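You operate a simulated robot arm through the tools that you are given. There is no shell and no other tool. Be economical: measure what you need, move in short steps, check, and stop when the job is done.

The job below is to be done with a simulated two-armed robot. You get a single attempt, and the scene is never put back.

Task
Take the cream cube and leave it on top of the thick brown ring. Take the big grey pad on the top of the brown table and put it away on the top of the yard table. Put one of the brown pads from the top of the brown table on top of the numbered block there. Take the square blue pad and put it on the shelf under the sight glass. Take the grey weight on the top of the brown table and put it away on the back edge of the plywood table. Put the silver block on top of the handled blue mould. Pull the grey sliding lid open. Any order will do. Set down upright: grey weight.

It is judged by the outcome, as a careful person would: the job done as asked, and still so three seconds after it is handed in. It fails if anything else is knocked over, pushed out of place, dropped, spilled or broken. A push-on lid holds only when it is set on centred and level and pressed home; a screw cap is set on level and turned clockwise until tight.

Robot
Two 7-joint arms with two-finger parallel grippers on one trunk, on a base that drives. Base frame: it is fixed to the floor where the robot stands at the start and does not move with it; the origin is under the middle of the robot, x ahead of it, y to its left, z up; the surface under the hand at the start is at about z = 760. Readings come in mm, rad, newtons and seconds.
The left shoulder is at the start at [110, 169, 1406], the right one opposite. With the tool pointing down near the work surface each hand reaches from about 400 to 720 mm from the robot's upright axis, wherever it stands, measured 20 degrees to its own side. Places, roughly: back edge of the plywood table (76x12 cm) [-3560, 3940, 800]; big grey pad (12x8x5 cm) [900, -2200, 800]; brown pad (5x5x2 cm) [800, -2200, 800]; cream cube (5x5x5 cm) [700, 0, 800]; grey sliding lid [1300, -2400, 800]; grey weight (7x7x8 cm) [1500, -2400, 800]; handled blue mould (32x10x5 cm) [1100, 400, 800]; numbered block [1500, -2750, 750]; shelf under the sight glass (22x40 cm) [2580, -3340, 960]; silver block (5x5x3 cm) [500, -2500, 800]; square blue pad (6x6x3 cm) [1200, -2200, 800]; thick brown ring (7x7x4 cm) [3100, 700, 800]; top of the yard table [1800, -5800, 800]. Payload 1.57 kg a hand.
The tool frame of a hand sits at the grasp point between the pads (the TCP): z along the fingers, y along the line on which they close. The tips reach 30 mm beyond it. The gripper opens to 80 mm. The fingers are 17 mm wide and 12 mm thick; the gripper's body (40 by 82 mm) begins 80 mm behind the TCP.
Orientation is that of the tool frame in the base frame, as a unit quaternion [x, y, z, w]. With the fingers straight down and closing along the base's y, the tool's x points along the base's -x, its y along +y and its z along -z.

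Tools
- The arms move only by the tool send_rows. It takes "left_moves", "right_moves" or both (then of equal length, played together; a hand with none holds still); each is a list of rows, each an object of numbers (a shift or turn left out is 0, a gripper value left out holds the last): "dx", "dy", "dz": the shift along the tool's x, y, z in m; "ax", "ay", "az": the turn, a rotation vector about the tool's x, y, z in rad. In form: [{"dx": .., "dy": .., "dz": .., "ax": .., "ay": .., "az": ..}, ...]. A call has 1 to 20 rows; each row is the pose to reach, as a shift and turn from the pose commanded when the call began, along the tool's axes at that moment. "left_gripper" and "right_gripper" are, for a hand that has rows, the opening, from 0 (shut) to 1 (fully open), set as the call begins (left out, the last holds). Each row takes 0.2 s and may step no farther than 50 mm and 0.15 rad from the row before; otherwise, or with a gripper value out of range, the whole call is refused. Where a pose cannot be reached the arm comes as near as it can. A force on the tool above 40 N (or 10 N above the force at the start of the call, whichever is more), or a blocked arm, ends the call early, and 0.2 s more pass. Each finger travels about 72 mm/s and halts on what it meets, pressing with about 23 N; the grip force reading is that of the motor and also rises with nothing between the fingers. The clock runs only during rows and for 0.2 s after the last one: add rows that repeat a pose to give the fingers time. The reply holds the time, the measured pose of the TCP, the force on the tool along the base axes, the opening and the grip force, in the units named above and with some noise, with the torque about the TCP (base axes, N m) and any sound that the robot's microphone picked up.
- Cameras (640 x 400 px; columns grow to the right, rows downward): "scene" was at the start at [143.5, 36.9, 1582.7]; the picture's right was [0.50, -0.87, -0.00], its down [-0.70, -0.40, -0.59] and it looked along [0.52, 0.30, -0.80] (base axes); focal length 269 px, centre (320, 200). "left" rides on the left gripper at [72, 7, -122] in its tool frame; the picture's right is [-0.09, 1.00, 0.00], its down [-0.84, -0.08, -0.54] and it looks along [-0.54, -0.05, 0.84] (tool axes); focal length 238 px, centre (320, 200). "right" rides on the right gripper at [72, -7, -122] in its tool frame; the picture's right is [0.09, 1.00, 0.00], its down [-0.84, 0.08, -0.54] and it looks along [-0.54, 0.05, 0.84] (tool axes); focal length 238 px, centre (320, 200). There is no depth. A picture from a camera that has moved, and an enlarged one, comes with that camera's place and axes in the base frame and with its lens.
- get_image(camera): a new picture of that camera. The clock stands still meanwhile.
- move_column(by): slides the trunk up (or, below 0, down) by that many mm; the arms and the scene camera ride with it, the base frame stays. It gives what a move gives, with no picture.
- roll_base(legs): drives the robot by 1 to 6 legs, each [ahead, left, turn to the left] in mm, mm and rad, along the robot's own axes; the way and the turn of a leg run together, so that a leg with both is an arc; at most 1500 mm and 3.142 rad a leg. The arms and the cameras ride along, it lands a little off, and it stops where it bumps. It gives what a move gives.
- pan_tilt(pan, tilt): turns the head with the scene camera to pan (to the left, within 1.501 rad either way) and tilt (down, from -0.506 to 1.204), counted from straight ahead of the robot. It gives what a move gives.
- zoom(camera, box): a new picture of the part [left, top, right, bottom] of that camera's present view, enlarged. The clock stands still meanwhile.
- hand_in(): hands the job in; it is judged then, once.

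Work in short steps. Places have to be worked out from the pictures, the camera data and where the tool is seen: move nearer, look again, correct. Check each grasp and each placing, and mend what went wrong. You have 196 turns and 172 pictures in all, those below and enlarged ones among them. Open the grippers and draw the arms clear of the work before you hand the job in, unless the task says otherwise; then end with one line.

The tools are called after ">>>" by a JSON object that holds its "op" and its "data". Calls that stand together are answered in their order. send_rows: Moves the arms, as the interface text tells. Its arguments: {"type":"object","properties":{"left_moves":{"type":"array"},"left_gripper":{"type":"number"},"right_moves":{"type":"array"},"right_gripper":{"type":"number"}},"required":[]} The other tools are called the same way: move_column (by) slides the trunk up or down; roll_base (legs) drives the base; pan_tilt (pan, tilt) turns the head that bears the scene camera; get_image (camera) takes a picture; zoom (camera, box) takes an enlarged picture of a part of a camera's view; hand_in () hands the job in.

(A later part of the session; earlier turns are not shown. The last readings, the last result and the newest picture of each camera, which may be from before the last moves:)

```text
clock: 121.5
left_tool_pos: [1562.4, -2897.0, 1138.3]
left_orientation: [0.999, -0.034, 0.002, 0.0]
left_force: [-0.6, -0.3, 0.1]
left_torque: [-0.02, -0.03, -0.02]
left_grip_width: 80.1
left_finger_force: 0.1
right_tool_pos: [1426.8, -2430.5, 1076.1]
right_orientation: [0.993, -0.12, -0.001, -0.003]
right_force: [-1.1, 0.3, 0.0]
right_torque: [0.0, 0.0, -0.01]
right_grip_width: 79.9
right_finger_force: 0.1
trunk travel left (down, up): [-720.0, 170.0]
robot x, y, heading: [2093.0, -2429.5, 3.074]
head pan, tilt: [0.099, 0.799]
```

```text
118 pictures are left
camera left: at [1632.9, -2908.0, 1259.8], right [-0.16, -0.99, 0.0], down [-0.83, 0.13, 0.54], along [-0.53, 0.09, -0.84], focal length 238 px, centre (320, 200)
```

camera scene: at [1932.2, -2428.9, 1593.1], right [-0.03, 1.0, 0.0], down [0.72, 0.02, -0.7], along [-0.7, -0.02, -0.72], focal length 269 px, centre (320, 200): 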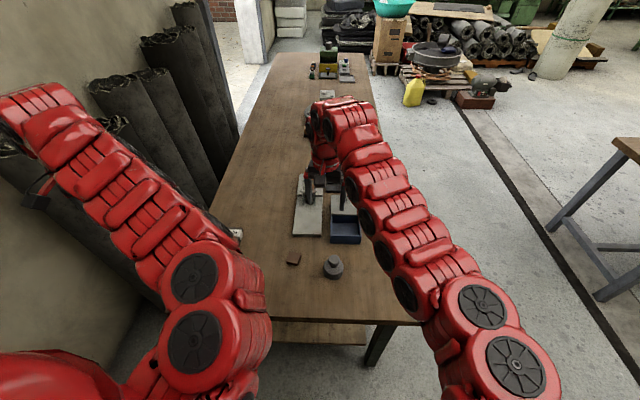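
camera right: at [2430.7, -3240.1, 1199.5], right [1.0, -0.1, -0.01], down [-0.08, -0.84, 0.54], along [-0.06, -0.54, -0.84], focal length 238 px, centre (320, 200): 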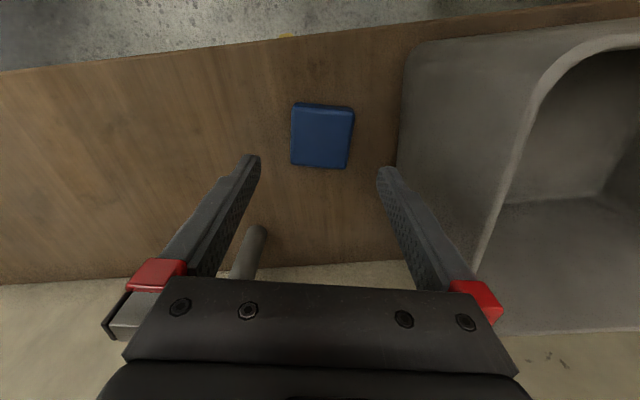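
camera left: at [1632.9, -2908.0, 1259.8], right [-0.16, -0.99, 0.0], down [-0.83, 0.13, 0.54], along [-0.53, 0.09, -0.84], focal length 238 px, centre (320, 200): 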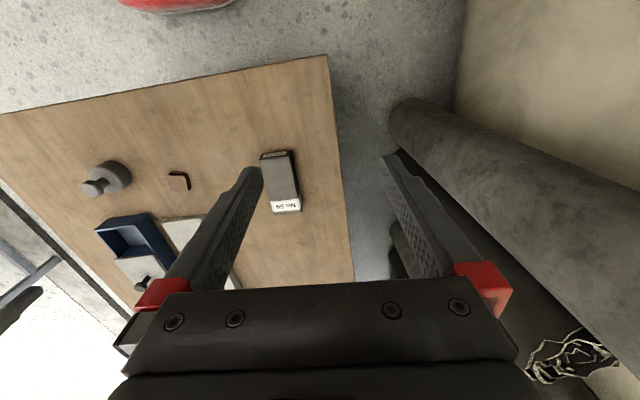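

A row was a touch too long; I resend with smaller steps.

>>> {"op": "send_rows", "data": {"right_moves": [{"dx": -0.011, "dy": -0.043}, {"dx": -0.022, "dy": -0.086}, {"dx": -0.033, "dy": -0.129}, {"dx": -0.044, "dy": -0.17}, {"dx": -0.048, "dy": -0.194}, {"dx": -0.048, "dy": -0.194}, {"dx": -0.048, "dy": -0.194}, {"dx": -0.048, "dy": -0.194}, {"dx": -0.048, "dy": -0.194}], "left_moves": [{"dz": 0.04}, {"dx": -0.01, "dy": -0.02, "dz": 0.08}, {"dx": -0.03, "dy": -0.063, "dz": 0.08}, {"dx": -0.05, "dy": -0.106, "dz": 0.085}, {"dx": -0.07, "dy": -0.15, "dz": 0.09}, {"dx": -0.09, "dy": -0.193, "dz": 0.095}, {"dx": -0.11, "dy": -0.236, "dz": 0.1}, {"dx": -0.13, "dy": -0.28, "dz": 0.105}, {"dx": -0.15, "dy": -0.32, "dz": 0.11}]}}

>>> {"op": "get_image", "data": {"camera": "left"}}

```text
clock: 123.5
left_tool_pos: [1434.7, -2572.2, 1023.1]
left_orientation: [1.0, -0.031, 0.001, 0.0]
left_force: [0.3, 0.0, 1.2]
left_torque: [-0.01, 0.03, -0.02]
left_grip_width: 80.0
left_finger_force: 0.1
left hand out of reach, approached as far as the arm can: row 1, 2, 3, 4, 5, 6, 7, 8
right_tool_pos: [1429.5, -2229.7, 1081.1]
right_orientation: [0.993, -0.121, -0.002, -0.002]
right_force: [0.6, -0.1, 0.0]
right_torque: [-0.03, 0.03, 0.02]
right_grip_width: 80.2
right_finger_force: 0.1
trunk travel left (down, up): [-720.0, 170.0]
robot x, y, heading: [2093.7, -2433.1, 3.08]
head pan, tilt: [0.099, 0.799]
```

```text
117 pictures are left
camera left: at [1505.9, -2581.8, 1143.6], right [-0.15, -0.99, 0.0], down [-0.83, 0.13, 0.54], along [-0.53, 0.08, -0.84], focal length 238 px, centre (320, 200)
```

left: 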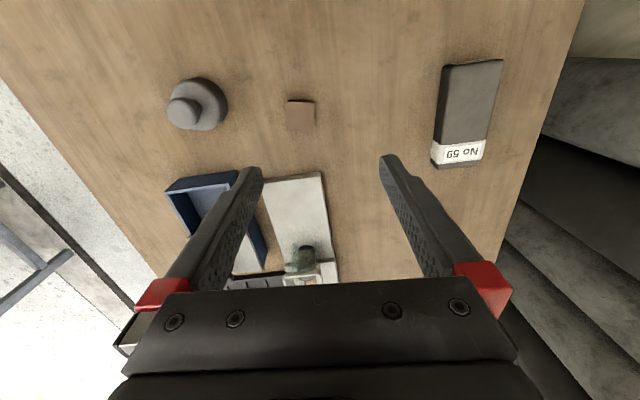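

Brown pad at ≈[1428, -2542]. Lowering the left hand over it with a small yaw.

>>> {"op": "send_rows", "data": {"left_moves": [{"dx": -0.004, "dy": -0.015, "dz": 0.03, "az": 0.04}, {"dx": -0.009, "dy": -0.03, "dz": 0.07, "az": 0.08}, {"dx": -0.009, "dy": -0.03, "dz": 0.115, "az": 0.08}, {"dx": -0.009, "dy": -0.03, "dz": 0.16, "az": 0.08}, {"dx": -0.009, "dy": -0.03, "dz": 0.17, "az": 0.08}, {"dx": -0.009, "dy": -0.03, "dz": 0.17, "az": 0.08}], "left_gripper": 1}}

>>> {"op": "get_image", "data": {"camera": "left"}}

```text
clock: 124.8
left_tool_pos: [1425.1, -2535.9, 857.8]
left_orientation: [0.997, -0.073, 0.002, -0.001]
left_force: [0.4, -0.7, -0.1]
left_torque: [0.01, 0.0, 0.02]
left_grip_width: 79.8
left_finger_force: 0.0
right_tool_pos: [1428.6, -2230.4, 1079.5]
right_orientation: [0.993, -0.12, -0.001, -0.002]
right_force: [0.4, -1.0, 0.0]
right_torque: [0.02, -0.02, -0.02]
right_grip_width: 80.0
right_finger_force: 0.1
trunk travel left (down, up): [-720.0, 170.0]
robot x, y, heading: [2097.8, -2432.8, 3.082]
head pan, tilt: [0.099, 0.799]
```

```text
116 pictures are left
camera left: at [1495.2, -2553.2, 979.1], right [-0.24, -0.97, 0.0], down [-0.82, 0.2, 0.54], along [-0.52, 0.13, -0.84], focal length 238 px, centre (320, 200)
```

left: 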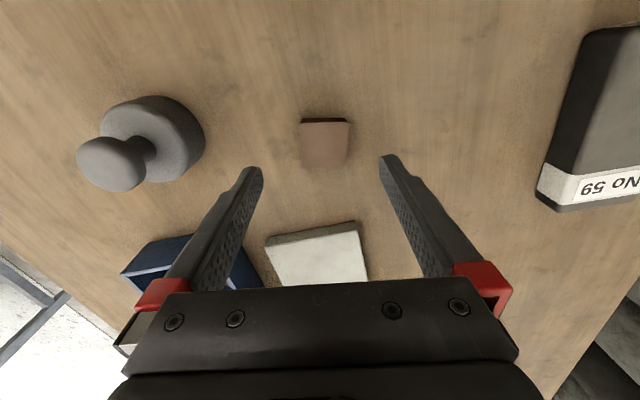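

Centred within a few mm; lowering to z≈794 and closing.

>>> {"op": "send_rows", "data": {"left_moves": [{"dy": 0.004, "dz": 0.03, "az": 0.04}, {"dy": 0.004, "dz": 0.055, "az": 0.04}, {"dy": 0.004, "dz": 0.064, "az": 0.04}, {"dy": 0.004, "dz": 0.064, "az": 0.04}]}}

>>> {"op": "send_rows", "data": {"left_moves": [{}, {}, {}, {}], "left_gripper": 0}}

>>> {"op": "send_rows", "data": {"left_moves": [{"dz": -0.03}, {"dz": -0.06}, {"dz": -0.1}]}}

>>> {"op": "get_image", "data": {"camera": "left"}}

```text
clock: 125.8
left_tool_pos: [1428.5, -2542.1, 795.4]
left_orientation: [0.996, -0.093, 0.002, -0.001]
left_force: [-0.6, 0.3, 0.4]
left_torque: [0.01, 0.01, -0.04]
left_grip_width: 79.8
left_finger_force: 0.0
right_tool_pos: [1428.8, -2229.5, 1078.2]
right_orientation: [0.993, -0.119, -0.001, -0.003]
right_force: [-0.7, -0.2, 0.0]
right_torque: [0.0, 0.02, -0.02]
right_grip_width: 80.1
right_finger_force: 0.2
trunk travel left (down, up): [-720.0, 170.0]
robot x, y, heading: [2094.8, -2430.8, 3.078]
head pan, tilt: [0.099, 0.799]
```

```text
clock: 126.8
left_tool_pos: [1427.2, -2542.1, 795.0]
left_orientation: [0.996, -0.093, 0.002, -0.001]
left_force: [-0.4, 0.8, 0.3]
left_torque: [-0.04, 0.02, -0.01]
left_grip_width: 41.2
left_finger_force: 22.9
right_tool_pos: [1428.5, -2230.3, 1079.8]
right_orientation: [0.993, -0.12, 0.0, -0.003]
right_force: [0.2, -0.1, -0.8]
right_torque: [-0.01, -0.04, 0.04]
right_grip_width: 80.2
right_finger_force: 0.2
trunk travel left (down, up): [-720.0, 170.0]
robot x, y, heading: [2093.1, -2433.8, 3.075]
head pan, tilt: [0.099, 0.799]
```

```text
clock: 127.7
left_tool_pos: [1427.2, -2539.7, 893.4]
left_orientation: [0.996, -0.093, 0.001, -0.001]
left_force: [0.6, -0.7, 0.4]
left_torque: [0.0, 0.03, -0.03]
left_grip_width: 41.1
left_finger_force: 22.4
right_tool_pos: [1428.9, -2231.3, 1078.4]
right_orientation: [0.993, -0.12, 0.0, -0.002]
right_force: [0.0, -0.4, 0.3]
right_torque: [0.03, 0.0, 0.01]
right_grip_width: 79.9
right_finger_force: 0.2
trunk travel left (down, up): [-720.0, 170.0]
robot x, y, heading: [2090.4, -2429.2, 3.072]
head pan, tilt: [0.099, 0.799]
```

```text
115 pictures are left
camera left: at [1496.6, -2558.4, 1015.6], right [-0.27, -0.96, 0.0], down [-0.81, 0.23, 0.54], along [-0.52, 0.15, -0.84], focal length 238 px, centre (320, 200)
```

left: 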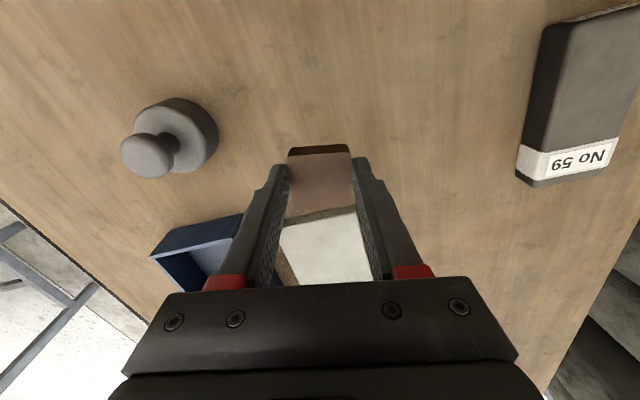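

Pad held. Carrying it over toward the No 59 block, staying high, and looking.

>>> {"op": "send_rows", "data": {"left_moves": [{"dx": 0.002, "dy": 0.04, "dz": -0.01}, {"dx": 0.004, "dy": 0.085, "dz": -0.02}, {"dx": 0.006, "dy": 0.13, "dz": -0.03}, {"dx": 0.009, "dy": 0.175, "dz": -0.03}, {"dx": 0.012, "dy": 0.2, "dz": -0.03}, {"dx": 0.012, "dy": 0.2, "dz": -0.03}]}}

>>> {"op": "get_image", "data": {"camera": "left"}}

```text
clock: 129.1
left_tool_pos: [1399.8, -2736.9, 925.4]
left_orientation: [0.996, -0.092, 0.003, -0.001]
left_force: [-0.1, 0.6, -0.5]
left_torque: [-0.01, 0.01, -0.01]
left_grip_width: 40.9
left_finger_force: 23.1
right_tool_pos: [1428.0, -2231.2, 1079.1]
right_orientation: [0.993, -0.119, -0.001, -0.002]
right_force: [0.1, -0.7, -0.6]
right_torque: [0.0, -0.02, -0.01]
right_grip_width: 80.0
right_finger_force: 0.1
trunk travel left (down, up): [-720.0, 170.0]
robot x, y, heading: [2096.1, -2432.5, 3.074]
head pan, tilt: [0.099, 0.799]
```

```text
114 pictures are left
camera left: at [1469.4, -2756.8, 1046.7], right [-0.27, -0.96, 0.0], down [-0.81, 0.23, 0.54], along [-0.52, 0.15, -0.84], focal length 238 px, centre (320, 200)
```

left: 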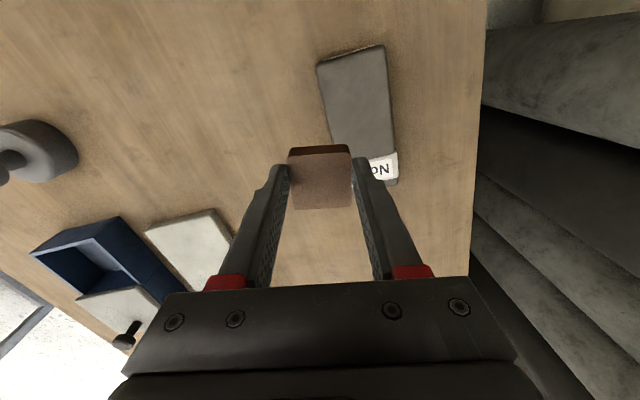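

Block top centre ≈[1406, -2780], top z≈790. Moving over it, then lowering to contact.

>>> {"op": "send_rows", "data": {"left_moves": [{"dx": 0.013, "dy": 0.04}, {"dx": 0.013, "dy": 0.041, "dz": 0.035}, {"dx": 0.013, "dy": 0.041, "dz": 0.055}, {"dx": 0.013, "dy": 0.041, "dz": 0.055}]}}

>>> {"op": "get_image", "data": {"camera": "left"}}

```text
clock: 130.1
left_tool_pos: [1406.7, -2783.8, 870.0]
left_orientation: [0.996, -0.092, 0.002, -0.001]
left_force: [0.0, -0.1, -1.0]
left_torque: [0.02, 0.0, -0.03]
left_grip_width: 40.9
left_finger_force: 23.1
right_tool_pos: [1428.9, -2230.3, 1079.6]
right_orientation: [0.993, -0.12, -0.001, -0.001]
right_force: [0.1, 0.2, 0.2]
right_torque: [-0.02, 0.0, -0.02]
right_grip_width: 80.0
right_finger_force: 0.1
trunk travel left (down, up): [-720.0, 170.0]
robot x, y, heading: [2096.3, -2432.4, 3.074]
head pan, tilt: [0.099, 0.799]
```

```text
113 pictures are left
camera left: at [1475.7, -2801.8, 991.9], right [-0.27, -0.96, 0.0], down [-0.81, 0.23, 0.54], along [-0.52, 0.15, -0.84], focal length 238 px, centre (320, 200)
```

left: 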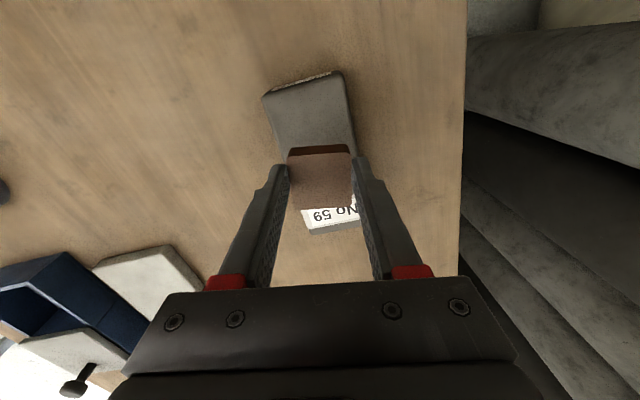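

Nearly centred; shifting ~5 mm and lowering in small steps to contact.

>>> {"op": "send_rows", "data": {"left_moves": [{"dx": -0.006, "dy": -0.004, "dz": 0.01}, {"dx": -0.006, "dy": -0.004, "dz": 0.02}, {"dx": -0.006, "dy": -0.004, "dz": 0.028}, {"dx": -0.006, "dy": -0.004, "dz": 0.033}, {"dx": -0.006, "dy": -0.004, "dz": 0.038}, {"dx": -0.006, "dy": -0.004, "dz": 0.043}, {"dx": -0.006, "dy": -0.004, "dz": 0.048}, {"dx": -0.006, "dy": -0.004, "dz": 0.053}]}}

```text
clock: 131.8
left_tool_pos: [1415.1, -2773.2, 836.6]
left_orientation: [0.996, -0.092, 0.002, -0.001]
left_force: [0.2, 0.6, -1.2]
left_torque: [-0.01, 0.01, -0.02]
left_grip_width: 40.9
left_finger_force: 23.3
left hand out of reach, approached as far as the arm can: row 1, 2, 3, 4, 5, 6, 7, 8
right_tool_pos: [1426.7, -2230.6, 1079.8]
right_orientation: [0.993, -0.12, 0.0, -0.003]
right_force: [-0.8, 0.1, 0.9]
right_torque: [0.01, -0.01, 0.01]
right_grip_width: 80.0
right_finger_force: 0.2
trunk travel left (down, up): [-720.0, 170.0]
robot x, y, heading: [2097.8, -2433.3, 3.076]
head pan, tilt: [0.099, 0.799]
```

Reach limit hit just above the block. Lift slightly, roll ahead 40 mm, and retry.

>>> {"op": "send_rows", "data": {"left_moves": [{"dz": -0.03}]}}

>>> {"op": "roll_base", "data": {"legs": [[40, 0, 0]]}}

```text
clock: 132.2
left_tool_pos: [1413.8, -2774.5, 869.3]
left_orientation: [0.996, -0.092, 0.002, -0.001]
left_force: [-0.7, -0.6, 0.2]
left_torque: [-0.02, -0.02, 0.0]
left_grip_width: 40.6
left_finger_force: 23.1
right_tool_pos: [1428.7, -2230.3, 1079.9]
right_orientation: [0.993, -0.119, 0.0, -0.003]
right_force: [0.2, 0.5, 0.7]
right_torque: [-0.04, 0.04, -0.01]
right_grip_width: 80.0
right_finger_force: 0.0
trunk travel left (down, up): [-720.0, 170.0]
robot x, y, heading: [2091.9, -2434.5, 3.076]
head pan, tilt: [0.099, 0.799]
```

```text
clock: 133.1
left_tool_pos: [1377.1, -2773.0, 869.5]
left_orientation: [0.996, -0.092, 0.001, 0.0]
left_force: [1.1, -0.7, -0.4]
left_torque: [-0.04, 0.03, -0.01]
left_grip_width: 41.0
left_finger_force: 23.0
right_tool_pos: [1392.7, -2229.5, 1081.2]
right_orientation: [0.993, -0.119, -0.002, -0.003]
right_force: [-0.1, -0.2, 0.0]
right_torque: [0.01, 0.02, 0.01]
right_grip_width: 80.1
right_finger_force: 0.0
trunk travel left (down, up): [-720.0, 170.0]
robot x, y, heading: [2057.1, -2429.5, 3.071]
head pan, tilt: [0.099, 0.799]
```

Now correct to [1402, -2778] and lower to contact.

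>>> {"op": "send_rows", "data": {"left_moves": [{"dx": 0.025}, {"dx": 0.025, "dz": 0.015}, {"dx": 0.025, "dz": 0.025}, {"dx": 0.025, "dz": 0.032}, {"dx": 0.025, "dz": 0.037}, {"dx": 0.025, "dz": 0.042}, {"dx": 0.025, "dz": 0.047}, {"dx": 0.025, "dz": 0.052}, {"dx": 0.025, "dz": 0.057}]}}

>>> {"op": "get_image", "data": {"camera": "left"}}

```text
clock: 134.9
left_tool_pos: [1400.6, -2777.3, 824.0]
left_orientation: [0.996, -0.092, -0.002, -0.001]
left_force: [7.5, 2.3, 24.9]
left_torque: [0.02, -0.46, 0.06]
left_grip_width: 40.9
left_finger_force: 23.1
right_tool_pos: [1392.6, -2228.8, 1081.2]
right_orientation: [0.993, -0.119, -0.002, -0.002]
right_force: [-0.1, 0.3, -0.4]
right_torque: [-0.03, -0.02, -0.02]
right_grip_width: 80.1
right_finger_force: 0.1
trunk travel left (down, up): [-720.0, 170.0]
robot x, y, heading: [2059.0, -2426.4, 3.08]
head pan, tilt: [0.099, 0.799]
stopped in row 9 (left hand): the force on the tool passed its limit at 59 N (the readings are from after the stop); the commanded pose is now the measured one
```

```text
112 pictures are left
camera left: at [1470.4, -2795.6, 945.0], right [-0.27, -0.96, 0.0], down [-0.81, 0.23, 0.55], along [-0.52, 0.15, -0.84], focal length 238 px, centre (320, 200)
```

left: 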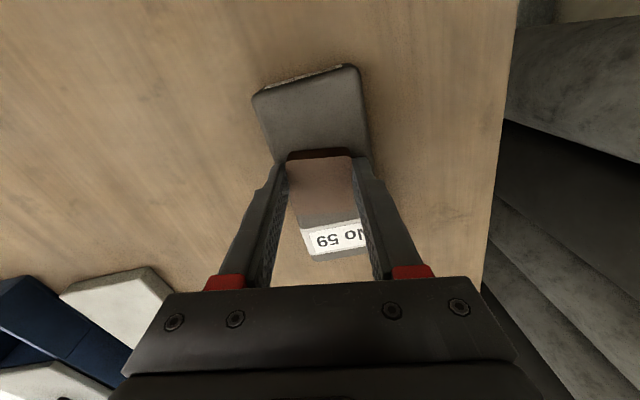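

On the block (contact at z≈824). Open and rise, then check.

>>> {"op": "send_rows", "data": {"left_moves": [{}, {}, {}], "left_gripper": 0.85}}

>>> {"op": "send_rows", "data": {"left_moves": [{"dz": -0.04}, {"dz": -0.08}, {"dz": -0.12}, {"dz": -0.16}]}}

>>> {"op": "get_image", "data": {"camera": "left"}}

```text
clock: 135.9
left_tool_pos: [1398.9, -2779.2, 823.4]
left_orientation: [0.996, -0.092, -0.004, 0.001]
left_force: [4.7, -4.4, 18.7]
left_torque: [0.58, -0.42, -0.35]
left_grip_width: 65.5
left_finger_force: 0.1
right_tool_pos: [1392.4, -2228.7, 1079.9]
right_orientation: [0.993, -0.119, -0.002, -0.003]
right_force: [-0.1, 0.2, -0.3]
right_torque: [0.03, -0.02, -0.01]
right_grip_width: 79.9
right_finger_force: 0.0
trunk travel left (down, up): [-720.0, 170.0]
robot x, y, heading: [2057.2, -2431.0, 3.077]
head pan, tilt: [0.099, 0.799]
stopped in row 3 (left hand): the force on the tool passed its limit at 41 N (the readings are from after the stop); the commanded pose is now the measured one
```

```text
clock: 136.9
left_tool_pos: [1398.4, -2780.0, 983.4]
left_orientation: [0.996, -0.091, -0.003, 0.001]
left_force: [0.3, 0.2, -0.1]
left_torque: [-0.01, 0.04, 0.02]
left_grip_width: 68.0
left_finger_force: 0.0
right_tool_pos: [1389.8, -2228.6, 1079.4]
right_orientation: [0.993, -0.119, -0.001, -0.003]
right_force: [0.7, 1.2, 0.5]
right_torque: [0.01, 0.02, 0.0]
right_grip_width: 80.2
right_finger_force: 0.0
trunk travel left (down, up): [-720.0, 170.0]
robot x, y, heading: [2055.5, -2427.9, 3.075]
head pan, tilt: [0.099, 0.799]
```

```text
111 pictures are left
camera left: at [1468.8, -2797.4, 1104.5], right [-0.27, -0.96, 0.0], down [-0.81, 0.23, 0.55], along [-0.53, 0.14, -0.84], focal length 238 px, centre (320, 200)
```

left: 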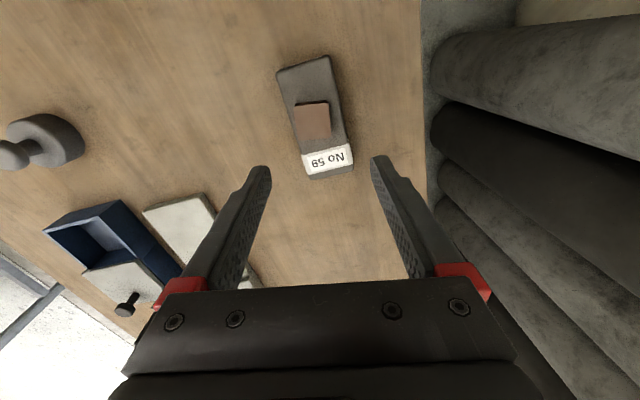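

The brown pad sits on the numbered block. Now the left hand goes to the grey weight near [1456, -2391].

>>> {"op": "send_rows", "data": {"left_moves": [{"dx": -0.002, "dy": -0.045}, {"dx": -0.004, "dy": -0.09}, {"dx": -0.006, "dy": -0.135}, {"dx": -0.007, "dy": -0.18}, {"dx": -0.009, "dy": -0.225}, {"dx": -0.011, "dy": -0.27}, {"dx": -0.013, "dy": -0.315}, {"dx": -0.015, "dy": -0.36}, {"dx": -0.015, "dy": -0.393}, {"dx": -0.015, "dy": -0.393}], "left_gripper": 1}}

>>> {"op": "get_image", "data": {"camera": "left"}}

```text
clock: 139.1
left_tool_pos: [1440.3, -2387.0, 978.5]
left_orientation: [0.996, -0.092, -0.001, 0.0]
left_force: [-0.1, -1.1, 0.9]
left_torque: [0.05, -0.05, 0.0]
left_grip_width: 79.8
left_finger_force: 0.1
left hand out of reach, approached as far as the arm can: row 3, 4, 5, 6, 7, 8, 9, 10
right_tool_pos: [1390.1, -2229.6, 1079.9]
right_orientation: [0.993, -0.118, 0.0, -0.004]
right_force: [-0.1, 0.4, -0.4]
right_torque: [0.01, -0.03, 0.01]
right_grip_width: 80.1
right_finger_force: 0.0
trunk travel left (down, up): [-720.0, 170.0]
robot x, y, heading: [2058.6, -2432.3, 3.077]
head pan, tilt: [0.099, 0.799]
```

```text
110 pictures are left
camera left: at [1510.4, -2405.1, 1099.4], right [-0.27, -0.96, 0.0], down [-0.81, 0.23, 0.54], along [-0.52, 0.15, -0.84], focal length 238 px, centre (320, 200)
```

left: 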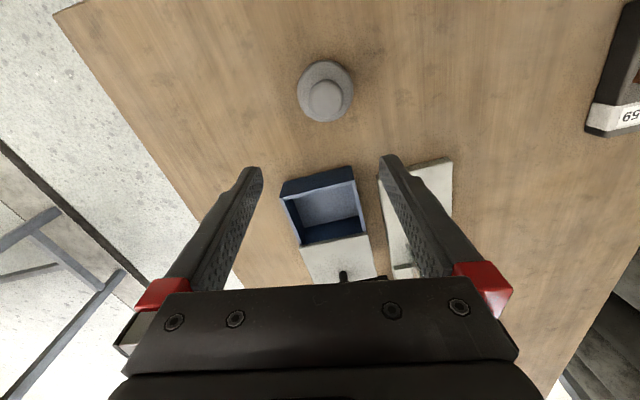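

Weight at ≈[1466, -2399], base ~65 mm wide. Moving above and lowering partway to verify centring.

>>> {"op": "send_rows", "data": {"left_moves": [{"dz": 0.03}, {"dx": 0.014, "dy": 0.004, "dz": 0.06}, {"dx": 0.028, "dy": 0.007, "dz": 0.09}, {"dx": 0.028, "dy": 0.007, "dz": 0.1}, {"dx": 0.028, "dy": 0.007, "dz": 0.1}]}}

>>> {"op": "get_image", "data": {"camera": "left"}}

```text
clock: 140.3
left_tool_pos: [1467.8, -2398.8, 881.1]
left_orientation: [0.996, -0.092, -0.002, 0.001]
left_force: [-0.7, -0.7, 0.8]
left_torque: [0.03, 0.02, 0.02]
left_grip_width: 80.1
left_finger_force: 0.0
right_tool_pos: [1389.9, -2229.3, 1078.6]
right_orientation: [0.993, -0.119, -0.001, -0.003]
right_force: [0.5, 0.7, 0.8]
right_torque: [-0.01, -0.03, -0.01]
right_grip_width: 80.2
right_finger_force: 0.0
trunk travel left (down, up): [-720.0, 170.0]
robot x, y, heading: [2055.1, -2431.1, 3.072]
head pan, tilt: [0.099, 0.799]
```

```text
109 pictures are left
camera left: at [1537.3, -2416.6, 1000.8], right [-0.27, -0.96, 0.0], down [-0.81, 0.23, 0.55], along [-0.53, 0.15, -0.84], focal length 238 px, centre (320, 200)
```

left: 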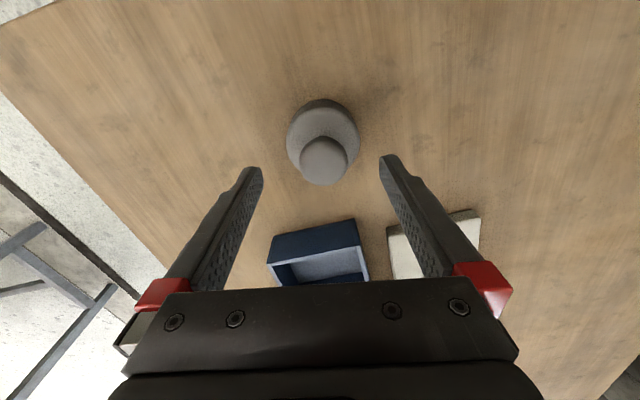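

Centred within 3 mm. Lowering to z≈794 and gripping the base.

>>> {"op": "send_rows", "data": {"left_moves": [{"dx": 0.003, "dy": 0.002, "dz": 0.03}, {"dx": 0.003, "dy": 0.002, "dz": 0.06}, {"dx": 0.003, "dy": 0.002, "dz": 0.08}, {"dx": 0.003, "dy": 0.002, "dz": 0.086}, {"dx": 0.003, "dy": 0.002, "dz": 0.086}]}}

>>> {"op": "send_rows", "data": {"left_moves": [{}, {}, {}], "left_gripper": 0}}

>>> {"op": "send_rows", "data": {"left_moves": [{"dz": -0.03}, {"dz": -0.06}, {"dz": -0.1}]}}

>>> {"op": "get_image", "data": {"camera": "left"}}

```text
clock: 141.5
left_tool_pos: [1468.4, -2399.7, 795.5]
left_orientation: [0.996, -0.091, -0.002, 0.001]
left_force: [0.2, 0.7, 0.7]
left_torque: [-0.01, 0.02, 0.0]
left_grip_width: 79.9
left_finger_force: 0.1
right_tool_pos: [1390.1, -2229.2, 1079.9]
right_orientation: [0.993, -0.119, 0.0, -0.003]
right_force: [0.2, 0.3, 0.7]
right_torque: [0.0, 0.02, 0.0]
right_grip_width: 79.9
right_finger_force: 0.0
trunk travel left (down, up): [-720.0, 170.0]
robot x, y, heading: [2056.2, -2428.2, 3.078]
head pan, tilt: [0.099, 0.799]
```

```text
clock: 142.3
left_tool_pos: [1468.9, -2399.7, 794.5]
left_orientation: [0.996, -0.091, -0.003, 0.0]
left_force: [0.0, -4.9, 0.5]
left_torque: [-0.4, 0.19, 0.15]
left_grip_width: 67.0
left_finger_force: 22.7
right_tool_pos: [1389.9, -2228.9, 1077.7]
right_orientation: [0.993, -0.119, -0.001, -0.003]
right_force: [0.2, -0.2, -0.3]
right_torque: [0.04, 0.0, 0.01]
right_grip_width: 79.9
right_finger_force: 0.1
trunk travel left (down, up): [-720.0, 170.0]
robot x, y, heading: [2058.5, -2429.4, 3.077]
head pan, tilt: [0.099, 0.799]
```

```text
clock: 143.1
left_tool_pos: [1465.8, -2397.4, 891.7]
left_orientation: [0.996, -0.091, -0.001, 0.003]
left_force: [1.2, 1.3, -10.3]
left_torque: [-0.07, -0.03, -0.02]
left_grip_width: 66.2
left_finger_force: 22.9
left hand out of reach, approached as far as the arm can: row 3
right_tool_pos: [1391.6, -2227.6, 1079.6]
right_orientation: [0.993, -0.12, -0.002, -0.002]
right_force: [-0.6, 0.5, 0.3]
right_torque: [-0.03, 0.04, 0.0]
right_grip_width: 80.0
right_finger_force: 0.1
trunk travel left (down, up): [-720.0, 170.0]
robot x, y, heading: [2052.5, -2433.7, 3.078]
head pan, tilt: [0.099, 0.799]
```

```text
108 pictures are left
camera left: at [1536.8, -2414.7, 1013.3], right [-0.27, -0.96, 0.0], down [-0.81, 0.23, 0.54], along [-0.52, 0.14, -0.84], focal length 238 px, centre (320, 200)
```

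left: 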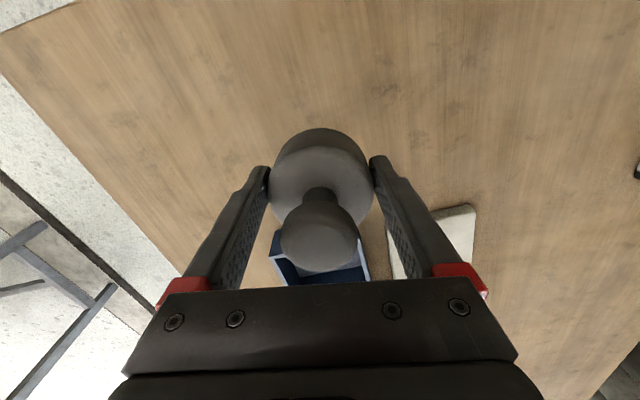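

Weight held upright (~1 kg). Now strafe clear of the table end, turn to face −y, and move along the front to the disc area to find the silver block.

>>> {"op": "roll_base", "data": {"legs": [[0, -940, 0], [0, 0, 1.634], [0, -1350, 0]]}}

>>> {"op": "pan_tilt", "data": {"pan": -0.1, "tilt": 0.75}}

>>> {"op": "get_image", "data": {"camera": "scene"}}

```text
clock: 158.4
left_tool_pos: [725.7, -2002.5, 891.4]
left_orientation: [0.764, 0.645, 0.0, 0.0]
left_force: [-0.2, -0.1, -10.8]
left_torque: [0.06, -0.03, -0.03]
left_grip_width: 66.3
left_finger_force: 23.0
right_tool_pos: [559.8, -2079.8, 1079.2]
right_orientation: [0.782, 0.624, -0.002, -0.001]
right_force: [-0.1, 0.5, 0.2]
right_torque: [-0.02, 0.02, 0.02]
right_grip_width: 80.2
right_finger_force: 0.1
trunk travel left (down, up): [-720.0, 170.0]
robot x, y, heading: [748.2, -1413.5, -1.62]
head pan, tilt: [0.099, 0.799]
```

```text
clock: 159.2
left_tool_pos: [725.5, -2001.5, 891.2]
left_orientation: [0.765, 0.645, 0.0, 0.001]
left_force: [-0.4, 0.6, -9.6]
left_torque: [0.11, -0.03, -0.02]
left_grip_width: 66.5
left_finger_force: 22.6
right_tool_pos: [559.5, -2081.6, 1078.4]
right_orientation: [0.782, 0.623, -0.001, -0.002]
right_force: [0.5, 0.3, -0.2]
right_torque: [-0.03, 0.01, 0.0]
right_grip_width: 80.0
right_finger_force: 0.0
trunk travel left (down, up): [-720.0, 170.0]
robot x, y, heading: [749.1, -1409.6, -1.625]
head pan, tilt: [-0.099, 0.75]
```

```text
107 pictures are left
camera scene: at [732.2, -1573.9, 1596.9], right [-0.99, 0.15, 0.0], down [0.1, 0.68, -0.73], along [-0.11, -0.72, -0.68], focal length 269 px, centre (320, 200)
```

scene: 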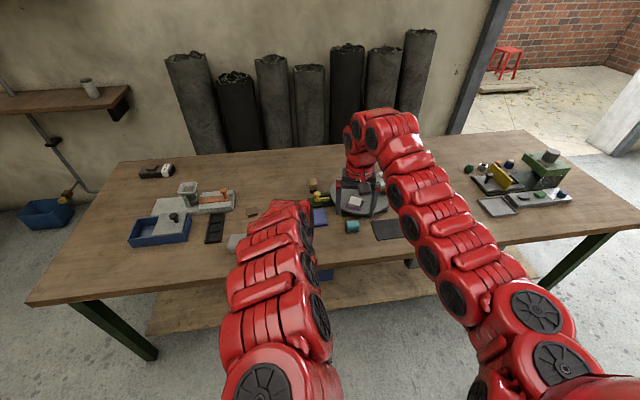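

Look with the right hand's camera, which is near the disc.

>>> {"op": "get_image", "data": {"camera": "right"}}

>>> {"op": "zoom", "data": {"camera": "scene", "box": [240, 150, 440, 275]}}

```text
106 pictures are left
camera right: at [569.4, -2010.5, 1200.5], right [0.99, -0.13, -0.01], down [-0.11, -0.83, 0.54], along [-0.08, -0.54, -0.84], focal length 238 px, centre (320, 200)
```

right: 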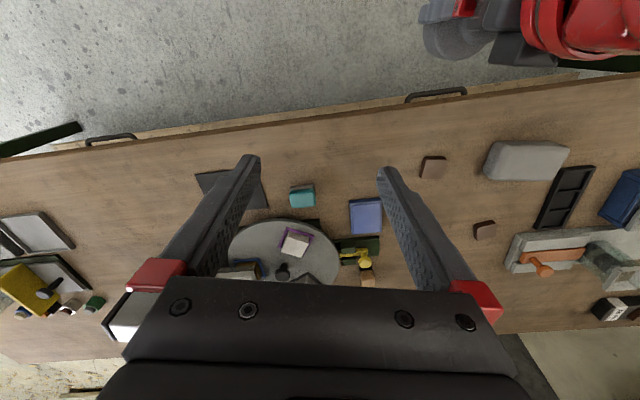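

```text
3.20 times, centred on (340, 212) of scene
camera zoom: at [732.2, -1573.9, 1596.9], right [-0.99, 0.15, 0.0], down [0.1, 0.68, -0.73], along [-0.11, -0.72, -0.68], focal length 862 px, centre (256, 160)
```

zoom: 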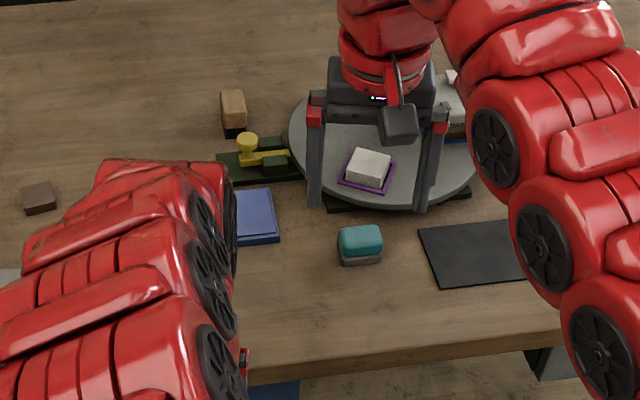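

The silver block seems to sit on a turntable. I move closer for a clear view.

>>> {"op": "roll_base", "data": {"legs": [[190, -30, 0.05]]}}

>>> {"op": "get_image", "data": {"camera": "right"}}

```text
clock: 160.7
left_tool_pos: [720.7, -2190.8, 890.2]
left_orientation: [0.747, 0.665, 0.0, 0.001]
left_force: [0.2, -0.2, -9.9]
left_torque: [0.07, -0.02, -0.03]
left_grip_width: 66.7
left_finger_force: 23.2
right_tool_pos: [557.8, -2277.1, 1079.1]
right_orientation: [0.766, 0.643, -0.002, -0.002]
right_force: [-0.6, 0.3, 0.2]
right_torque: [-0.01, -0.03, -0.01]
right_grip_width: 80.0
right_finger_force: 0.1
trunk travel left (down, up): [-720.0, 170.0]
robot x, y, heading: [716.8, -1597.6, -1.571]
head pan, tilt: [-0.099, 0.75]
```

```text
104 pictures are left
camera right: at [565.2, -2206.1, 1200.8], right [1.0, -0.08, -0.01], down [-0.07, -0.84, 0.54], along [-0.05, -0.54, -0.84], focal length 238 px, centre (320, 200)
```

right: 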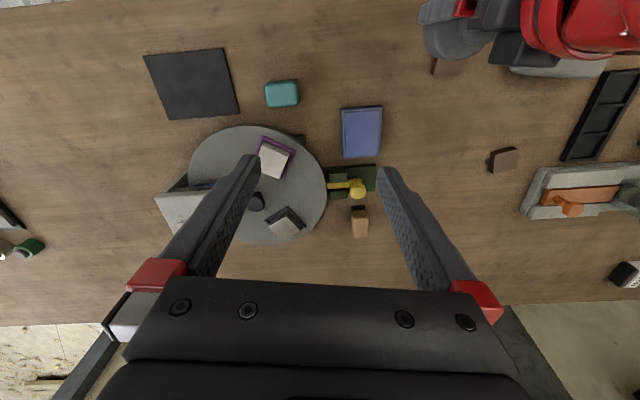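

>>> {"op": "zoom", "data": {"camera": "right", "box": [140, 90, 396, 250]}}

```text
2.50 times, centred on (268, 170) of right
camera zoom: at [565.2, -2206.1, 1200.8], right [1.0, -0.08, -0.01], down [-0.07, -0.84, 0.54], along [-0.05, -0.54, -0.84], focal length 596 px, centre (450, 275)
```

zoom: 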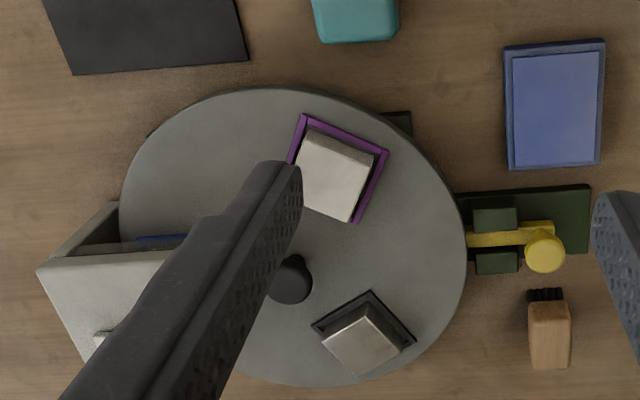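

The metallic block in the black frame at ≈[471, -2495] is the silver block. First I move the left hand (weight) outward and up, then drive closer.

>>> {"op": "send_rows", "data": {"left_moves": [{"dx": 0.005, "dy": 0.03, "dz": -0.02}, {"dx": 0.009, "dy": 0.07, "dz": -0.04}, {"dx": 0.014, "dy": 0.11, "dz": -0.06}, {"dx": 0.018, "dy": 0.15, "dz": -0.08}, {"dx": 0.023, "dy": 0.19, "dz": -0.1}, {"dx": 0.026, "dy": 0.22, "dz": -0.12}, {"dx": 0.029, "dy": 0.25, "dz": -0.14}]}}

>>> {"op": "roll_base", "data": {"legs": [[190, -20, 0]]}}

>>> {"op": "get_image", "data": {"camera": "right"}}

```text
clock: 162.3
left_tool_pos: [985.5, -2236.7, 1035.6]
left_orientation: [0.748, 0.664, 0.001, -0.001]
left_force: [0.0, 0.3, -10.8]
left_torque: [0.07, 0.0, -0.03]
left_grip_width: 66.4
left_finger_force: 22.7
left hand out of reach, approached as far as the arm can: row 1, 2, 3, 4, 5, 6, 7
right_tool_pos: [561.0, -2277.1, 1079.8]
right_orientation: [0.766, 0.643, -0.003, -0.002]
right_force: [0.7, 0.2, -0.7]
right_torque: [-0.02, 0.01, 0.01]
right_grip_width: 80.2
right_finger_force: 0.0
trunk travel left (down, up): [-720.0, 170.0]
robot x, y, heading: [715.5, -1601.3, -1.57]
head pan, tilt: [-0.099, 0.75]
```

```text
clock: 163.9
left_tool_pos: [963.5, -2428.4, 1034.6]
left_orientation: [0.748, 0.663, 0.001, 0.0]
left_force: [-0.6, 0.5, -10.7]
left_torque: [0.09, -0.03, 0.0]
left_grip_width: 66.6
left_finger_force: 23.0
right_tool_pos: [537.8, -2466.3, 1078.7]
right_orientation: [0.766, 0.643, -0.002, -0.002]
right_force: [-0.7, -0.1, 0.4]
right_torque: [-0.02, 0.01, -0.02]
right_grip_width: 80.1
right_finger_force: 0.1
trunk travel left (down, up): [-720.0, 170.0]
robot x, y, heading: [694.9, -1786.8, -1.569]
head pan, tilt: [-0.099, 0.75]
```

```text
102 pictures are left
camera right: at [545.1, -2396.3, 1200.9], right [1.0, -0.08, -0.01], down [-0.07, -0.84, 0.54], along [-0.05, -0.54, -0.84], focal length 238 px, centre (320, 200)
```

right: 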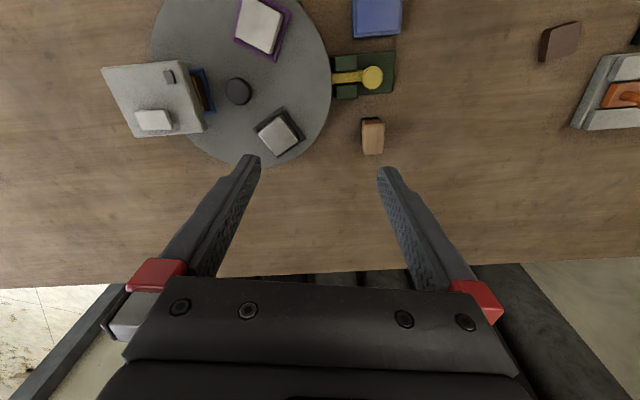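

Silver block triangulates to ≈[467, -2510], top z≈811. Zooming for orientation and the frame.

>>> {"op": "zoom", "data": {"camera": "right", "box": [220, 85, 348, 165]}}

```text
5.00 times, centred on (284, 125) of right
camera zoom: at [545.1, -2396.3, 1200.9], right [1.0, -0.08, -0.01], down [-0.07, -0.84, 0.54], along [-0.05, -0.54, -0.84], focal length 1192 px, centre (500, 575)
```

zoom: 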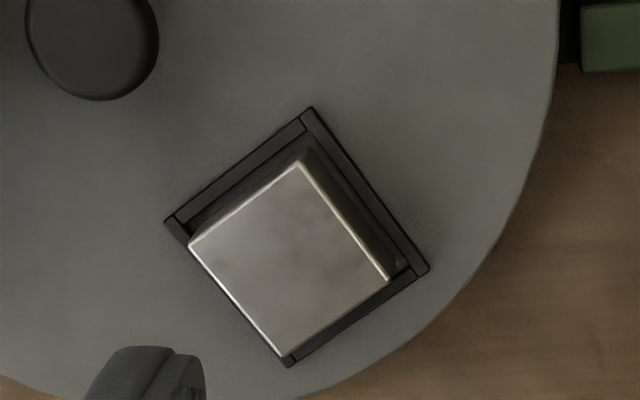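

Block corners give centre ≈[463, -2518], edges at 30.5°. I lower the trunk 120 mm for reach, then move over it turning the hand to match.

>>> {"op": "move_column", "data": {"by": -120}}

>>> {"op": "send_rows", "data": {"right_moves": [{"dx": -0.013, "dy": -0.013, "az": -0.13}, {"dx": -0.026, "dy": -0.026, "az": -0.26, "dz": 0.01}, {"dx": -0.039, "dy": -0.039, "az": -0.39, "dz": 0.02}, {"dx": -0.052, "dy": -0.052, "az": -0.52, "dz": 0.03}, {"dx": -0.064, "dy": -0.065, "az": -0.65, "dz": 0.04}, {"dx": -0.064, "dy": -0.065, "az": -0.707, "dz": 0.06}, {"dx": -0.064, "dy": -0.065, "az": -0.707, "dz": 0.06}]}}

>>> {"op": "get_image", "data": {"camera": "right"}}

```text
clock: 165.4
left_tool_pos: [963.6, -2426.3, 915.9]
left_orientation: [0.748, 0.664, 0.002, -0.001]
left_force: [-0.1, 0.3, -10.6]
left_torque: [0.11, -0.02, 0.01]
left_grip_width: 66.4
left_finger_force: 22.9
right_tool_pos: [537.6, -2467.5, 958.5]
right_orientation: [0.766, 0.642, -0.002, -0.001]
right_force: [0.6, -1.4, 0.2]
right_torque: [0.01, -0.06, 0.01]
right_grip_width: 79.8
right_finger_force: 0.1
trunk travel left (down, up): [-600.0, 290.0]
robot x, y, heading: [694.6, -1793.7, -1.575]
head pan, tilt: [-0.099, 0.75]
```

```text
clock: 167.0
left_tool_pos: [961.3, -2427.6, 915.8]
left_orientation: [0.748, 0.664, 0.003, 0.001]
left_force: [-0.4, 0.6, -10.7]
left_torque: [0.08, -0.02, 0.0]
left_grip_width: 66.3
left_finger_force: 22.5
right_tool_pos: [460.6, -2515.5, 898.1]
right_orientation: [0.497, 0.868, -0.002, -0.001]
right_force: [0.1, -0.8, -0.3]
right_torque: [-0.04, -0.04, -0.02]
right_grip_width: 79.8
right_finger_force: 0.2
right hand out of reach, approached as far as the arm can: row 5
trunk travel left (down, up): [-600.0, 290.0]
robot x, y, heading: [693.9, -1791.0, -1.573]
head pan, tilt: [-0.099, 0.75]
```

```text
100 pictures are left
camera right: at [418.3, -2459.1, 1020.2], right [0.81, 0.58, 0.0], down [0.49, -0.68, 0.54], along [0.31, -0.44, -0.84], focal length 238 px, centre (320, 200)
```

right: 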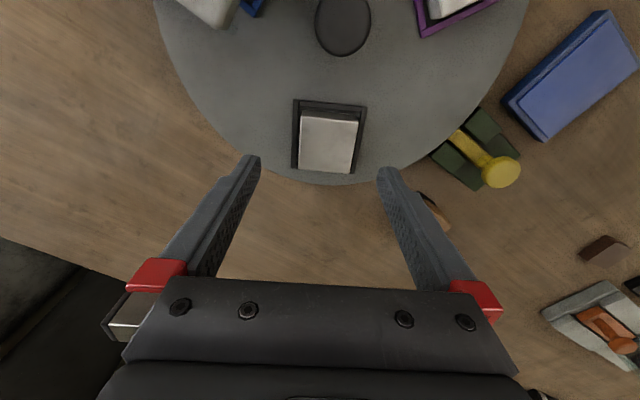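

Well aligned. Lowering so the tips reach z≈797, just above the frame rim, then close.

>>> {"op": "send_rows", "data": {"right_moves": [{"dx": -0.002, "dy": 0.005, "dz": 0.03}, {"dx": -0.002, "dy": 0.005, "dz": 0.055}, {"dx": -0.002, "dy": 0.005, "dz": 0.07}, {"dx": -0.002, "dy": 0.005, "dz": 0.07}]}}

>>> {"op": "get_image", "data": {"camera": "right"}}

```text
clock: 168.0
left_tool_pos: [961.4, -2427.2, 915.7]
left_orientation: [0.748, 0.663, 0.002, 0.0]
left_force: [-0.5, 0.1, -9.4]
left_torque: [0.1, 0.01, -0.04]
left_grip_width: 66.5
left_finger_force: 23.3
right_tool_pos: [466.0, -2512.6, 835.7]
right_orientation: [0.497, 0.868, -0.002, -0.002]
right_force: [0.6, -0.3, -0.4]
right_torque: [-0.01, -0.03, 0.0]
right_grip_width: 79.9
right_finger_force: 0.0
right hand out of reach, approached as far as the arm can: row 2, 3, 4
trunk travel left (down, up): [-600.0, 290.0]
robot x, y, heading: [695.2, -1790.3, -1.571]
head pan, tilt: [-0.099, 0.75]
```

```text
99 pictures are left
camera right: at [424.9, -2455.0, 957.9], right [0.81, 0.58, -0.01], down [0.49, -0.68, 0.54], along [0.31, -0.44, -0.84], focal length 238 px, centre (320, 200)
```

right: 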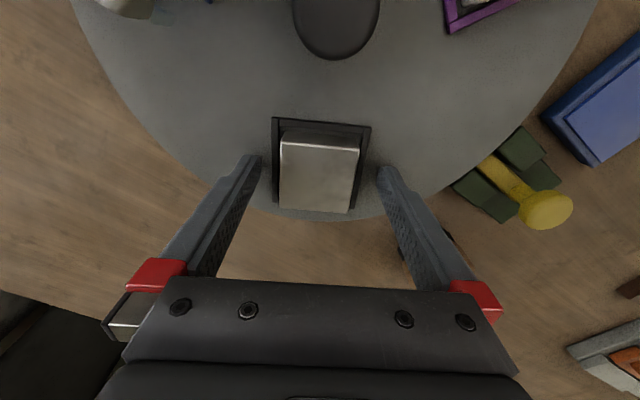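

Reach limit holds the hand at z≈836; lower the trunk 8 mm to deepen the grip, then close.

>>> {"op": "move_column", "data": {"by": -8}}

>>> {"op": "send_rows", "data": {"right_moves": [{}, {}, {}, {}], "right_gripper": 0}}

>>> {"op": "get_image", "data": {"camera": "right"}}

```text
clock: 168.5
left_tool_pos: [966.0, -2425.3, 907.8]
left_orientation: [0.748, 0.664, -0.001, 0.0]
left_force: [0.7, -0.7, -9.6]
left_torque: [0.1, -0.05, 0.03]
left_grip_width: 66.4
left_finger_force: 22.9
right_tool_pos: [467.0, -2513.2, 832.5]
right_orientation: [0.496, 0.868, -0.005, -0.001]
right_force: [0.3, -1.5, 30.0]
right_torque: [0.75, -1.18, 0.07]
right_grip_width: 79.4
right_finger_force: 0.2
trunk travel left (down, up): [-592.0, 298.0]
robot x, y, heading: [696.3, -1788.2, -1.574]
head pan, tilt: [-0.099, 0.75]
```

```text
clock: 169.3
left_tool_pos: [963.4, -2425.2, 907.0]
left_orientation: [0.748, 0.663, 0.002, -0.001]
left_force: [-0.2, 0.4, -10.1]
left_torque: [0.14, -0.03, -0.02]
left_grip_width: 66.4
left_finger_force: 23.1
right_tool_pos: [467.5, -2513.8, 832.6]
right_orientation: [0.497, 0.868, -0.005, -0.001]
right_force: [-3.3, -2.5, 22.7]
right_torque: [1.34, -0.53, 0.28]
right_grip_width: 64.0
right_finger_force: 23.0
trunk travel left (down, up): [-592.0, 298.0]
robot x, y, heading: [695.8, -1789.3, -1.578]
head pan, tilt: [-0.099, 0.75]
stopped in row 3 (right hand): the force on the tool passed its limit at 41 N (the readings are from after the stop); the commanded pose is now the measured one
```

```text
98 pictures are left
camera right: at [425.7, -2455.3, 953.9], right [0.81, 0.58, -0.01], down [0.49, -0.68, 0.55], along [0.31, -0.45, -0.84], focal length 238 px, centre (320, 200)
```

right: 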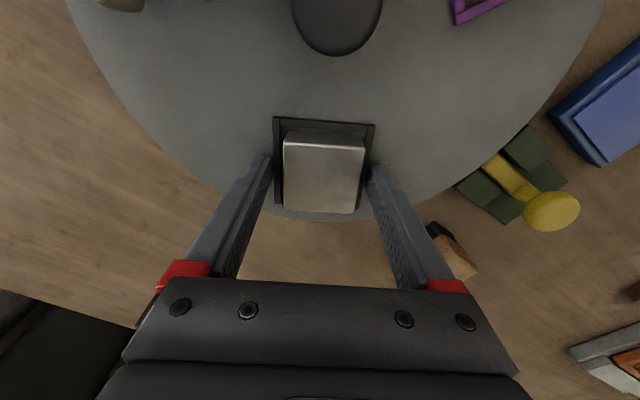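

The fingers met the frame (64 mm wide) with tips on the disc at z≈803. I open, raise ~13 mm above the rim, and close on the block itself.

>>> {"op": "send_rows", "data": {"right_moves": [{}, {}], "right_gripper": 1}}

>>> {"op": "send_rows", "data": {"right_moves": [{"dz": -0.005}, {"dz": -0.012}, {"dz": -0.012}]}}

>>> {"op": "send_rows", "data": {"right_moves": [{}, {}, {}, {}], "right_gripper": 0}}

>>> {"op": "get_image", "data": {"camera": "right"}}

```text
clock: 169.9
left_tool_pos: [963.4, -2427.4, 908.2]
left_orientation: [0.748, 0.664, 0.001, 0.0]
left_force: [0.5, -0.1, -10.7]
left_torque: [0.11, -0.01, -0.02]
left_grip_width: 66.2
left_finger_force: 22.9
right_tool_pos: [466.6, -2514.2, 832.0]
right_orientation: [0.497, 0.868, -0.005, 0.0]
right_force: [-11.4, -9.2, 31.6]
right_torque: [0.51, -0.62, -0.16]
right_grip_width: 66.4
right_finger_force: 0.0
trunk travel left (down, up): [-592.0, 298.0]
robot x, y, heading: [695.2, -1791.4, -1.569]
head pan, tilt: [-0.099, 0.75]
```

```text
clock: 170.7
left_tool_pos: [964.0, -2426.8, 906.5]
left_orientation: [0.747, 0.664, 0.001, 0.0]
left_force: [-1.3, 0.0, -11.1]
left_torque: [0.08, 0.02, 0.02]
left_grip_width: 66.2
left_finger_force: 23.2
right_tool_pos: [469.5, -2513.2, 841.4]
right_orientation: [0.496, 0.869, -0.001, -0.001]
right_force: [0.2, -0.2, -0.3]
right_torque: [0.01, -0.01, 0.0]
right_grip_width: 80.0
right_finger_force: 0.1
trunk travel left (down, up): [-592.0, 298.0]
robot x, y, heading: [695.4, -1789.2, -1.567]
head pan, tilt: [-0.099, 0.75]
```

```text
clock: 171.7
left_tool_pos: [964.9, -2427.4, 906.3]
left_orientation: [0.748, 0.664, 0.001, -0.002]
left_force: [0.4, 0.3, -10.3]
left_torque: [0.07, -0.02, -0.01]
left_grip_width: 66.5
left_finger_force: 23.1
right_tool_pos: [467.7, -2513.0, 841.5]
right_orientation: [0.497, 0.868, -0.004, 0.0]
right_force: [0.6, 1.1, 0.7]
right_torque: [0.13, -0.07, 0.03]
right_grip_width: 48.0
right_finger_force: 23.1
trunk travel left (down, up): [-592.0, 298.0]
robot x, y, heading: [694.6, -1790.3, -1.57]
head pan, tilt: [-0.099, 0.75]
```

```text
97 pictures are left
camera right: at [426.6, -2455.5, 963.5], right [0.81, 0.59, -0.01], down [0.49, -0.68, 0.54], along [0.31, -0.44, -0.84], focal length 238 px, centre (320, 200)
```

right: 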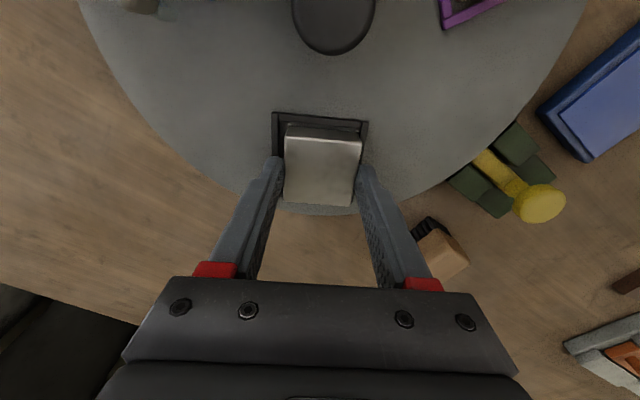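

Closed at 48 mm on the block. Lifting slowly.

>>> {"op": "send_rows", "data": {"right_moves": [{"dz": -0.01}, {"dz": -0.03}, {"dz": -0.06}, {"dz": -0.08}]}}

>>> {"op": "get_image", "data": {"camera": "right"}}

```text
clock: 172.7
left_tool_pos: [964.0, -2427.4, 907.2]
left_orientation: [0.748, 0.664, 0.002, -0.001]
left_force: [-0.1, -0.4, -10.2]
left_torque: [0.08, 0.03, 0.0]
left_grip_width: 66.6
left_finger_force: 23.2
right_tool_pos: [471.9, -2513.7, 921.5]
right_orientation: [0.497, 0.868, -0.002, -0.001]
right_force: [-0.2, -0.3, -3.9]
right_torque: [-0.04, 0.02, -0.01]
right_grip_width: 47.9
right_finger_force: 23.1
trunk travel left (down, up): [-592.0, 298.0]
robot x, y, heading: [696.3, -1790.3, -1.569]
head pan, tilt: [-0.099, 0.75]
```

```text
96 pictures are left
camera right: at [429.5, -2456.9, 1043.8], right [0.81, 0.59, -0.01], down [0.49, -0.68, 0.54], along [0.31, -0.44, -0.84], focal length 238 px, centre (320, 200)
```

right: 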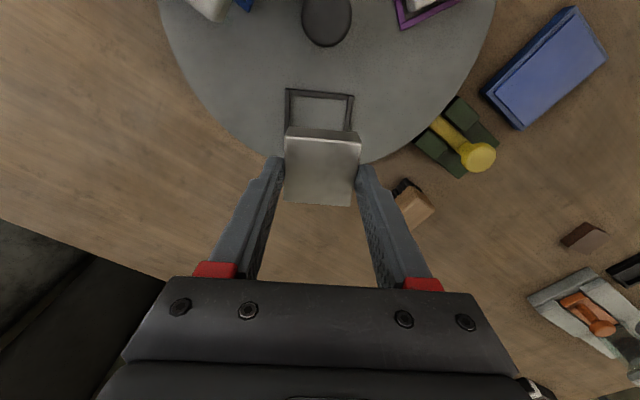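

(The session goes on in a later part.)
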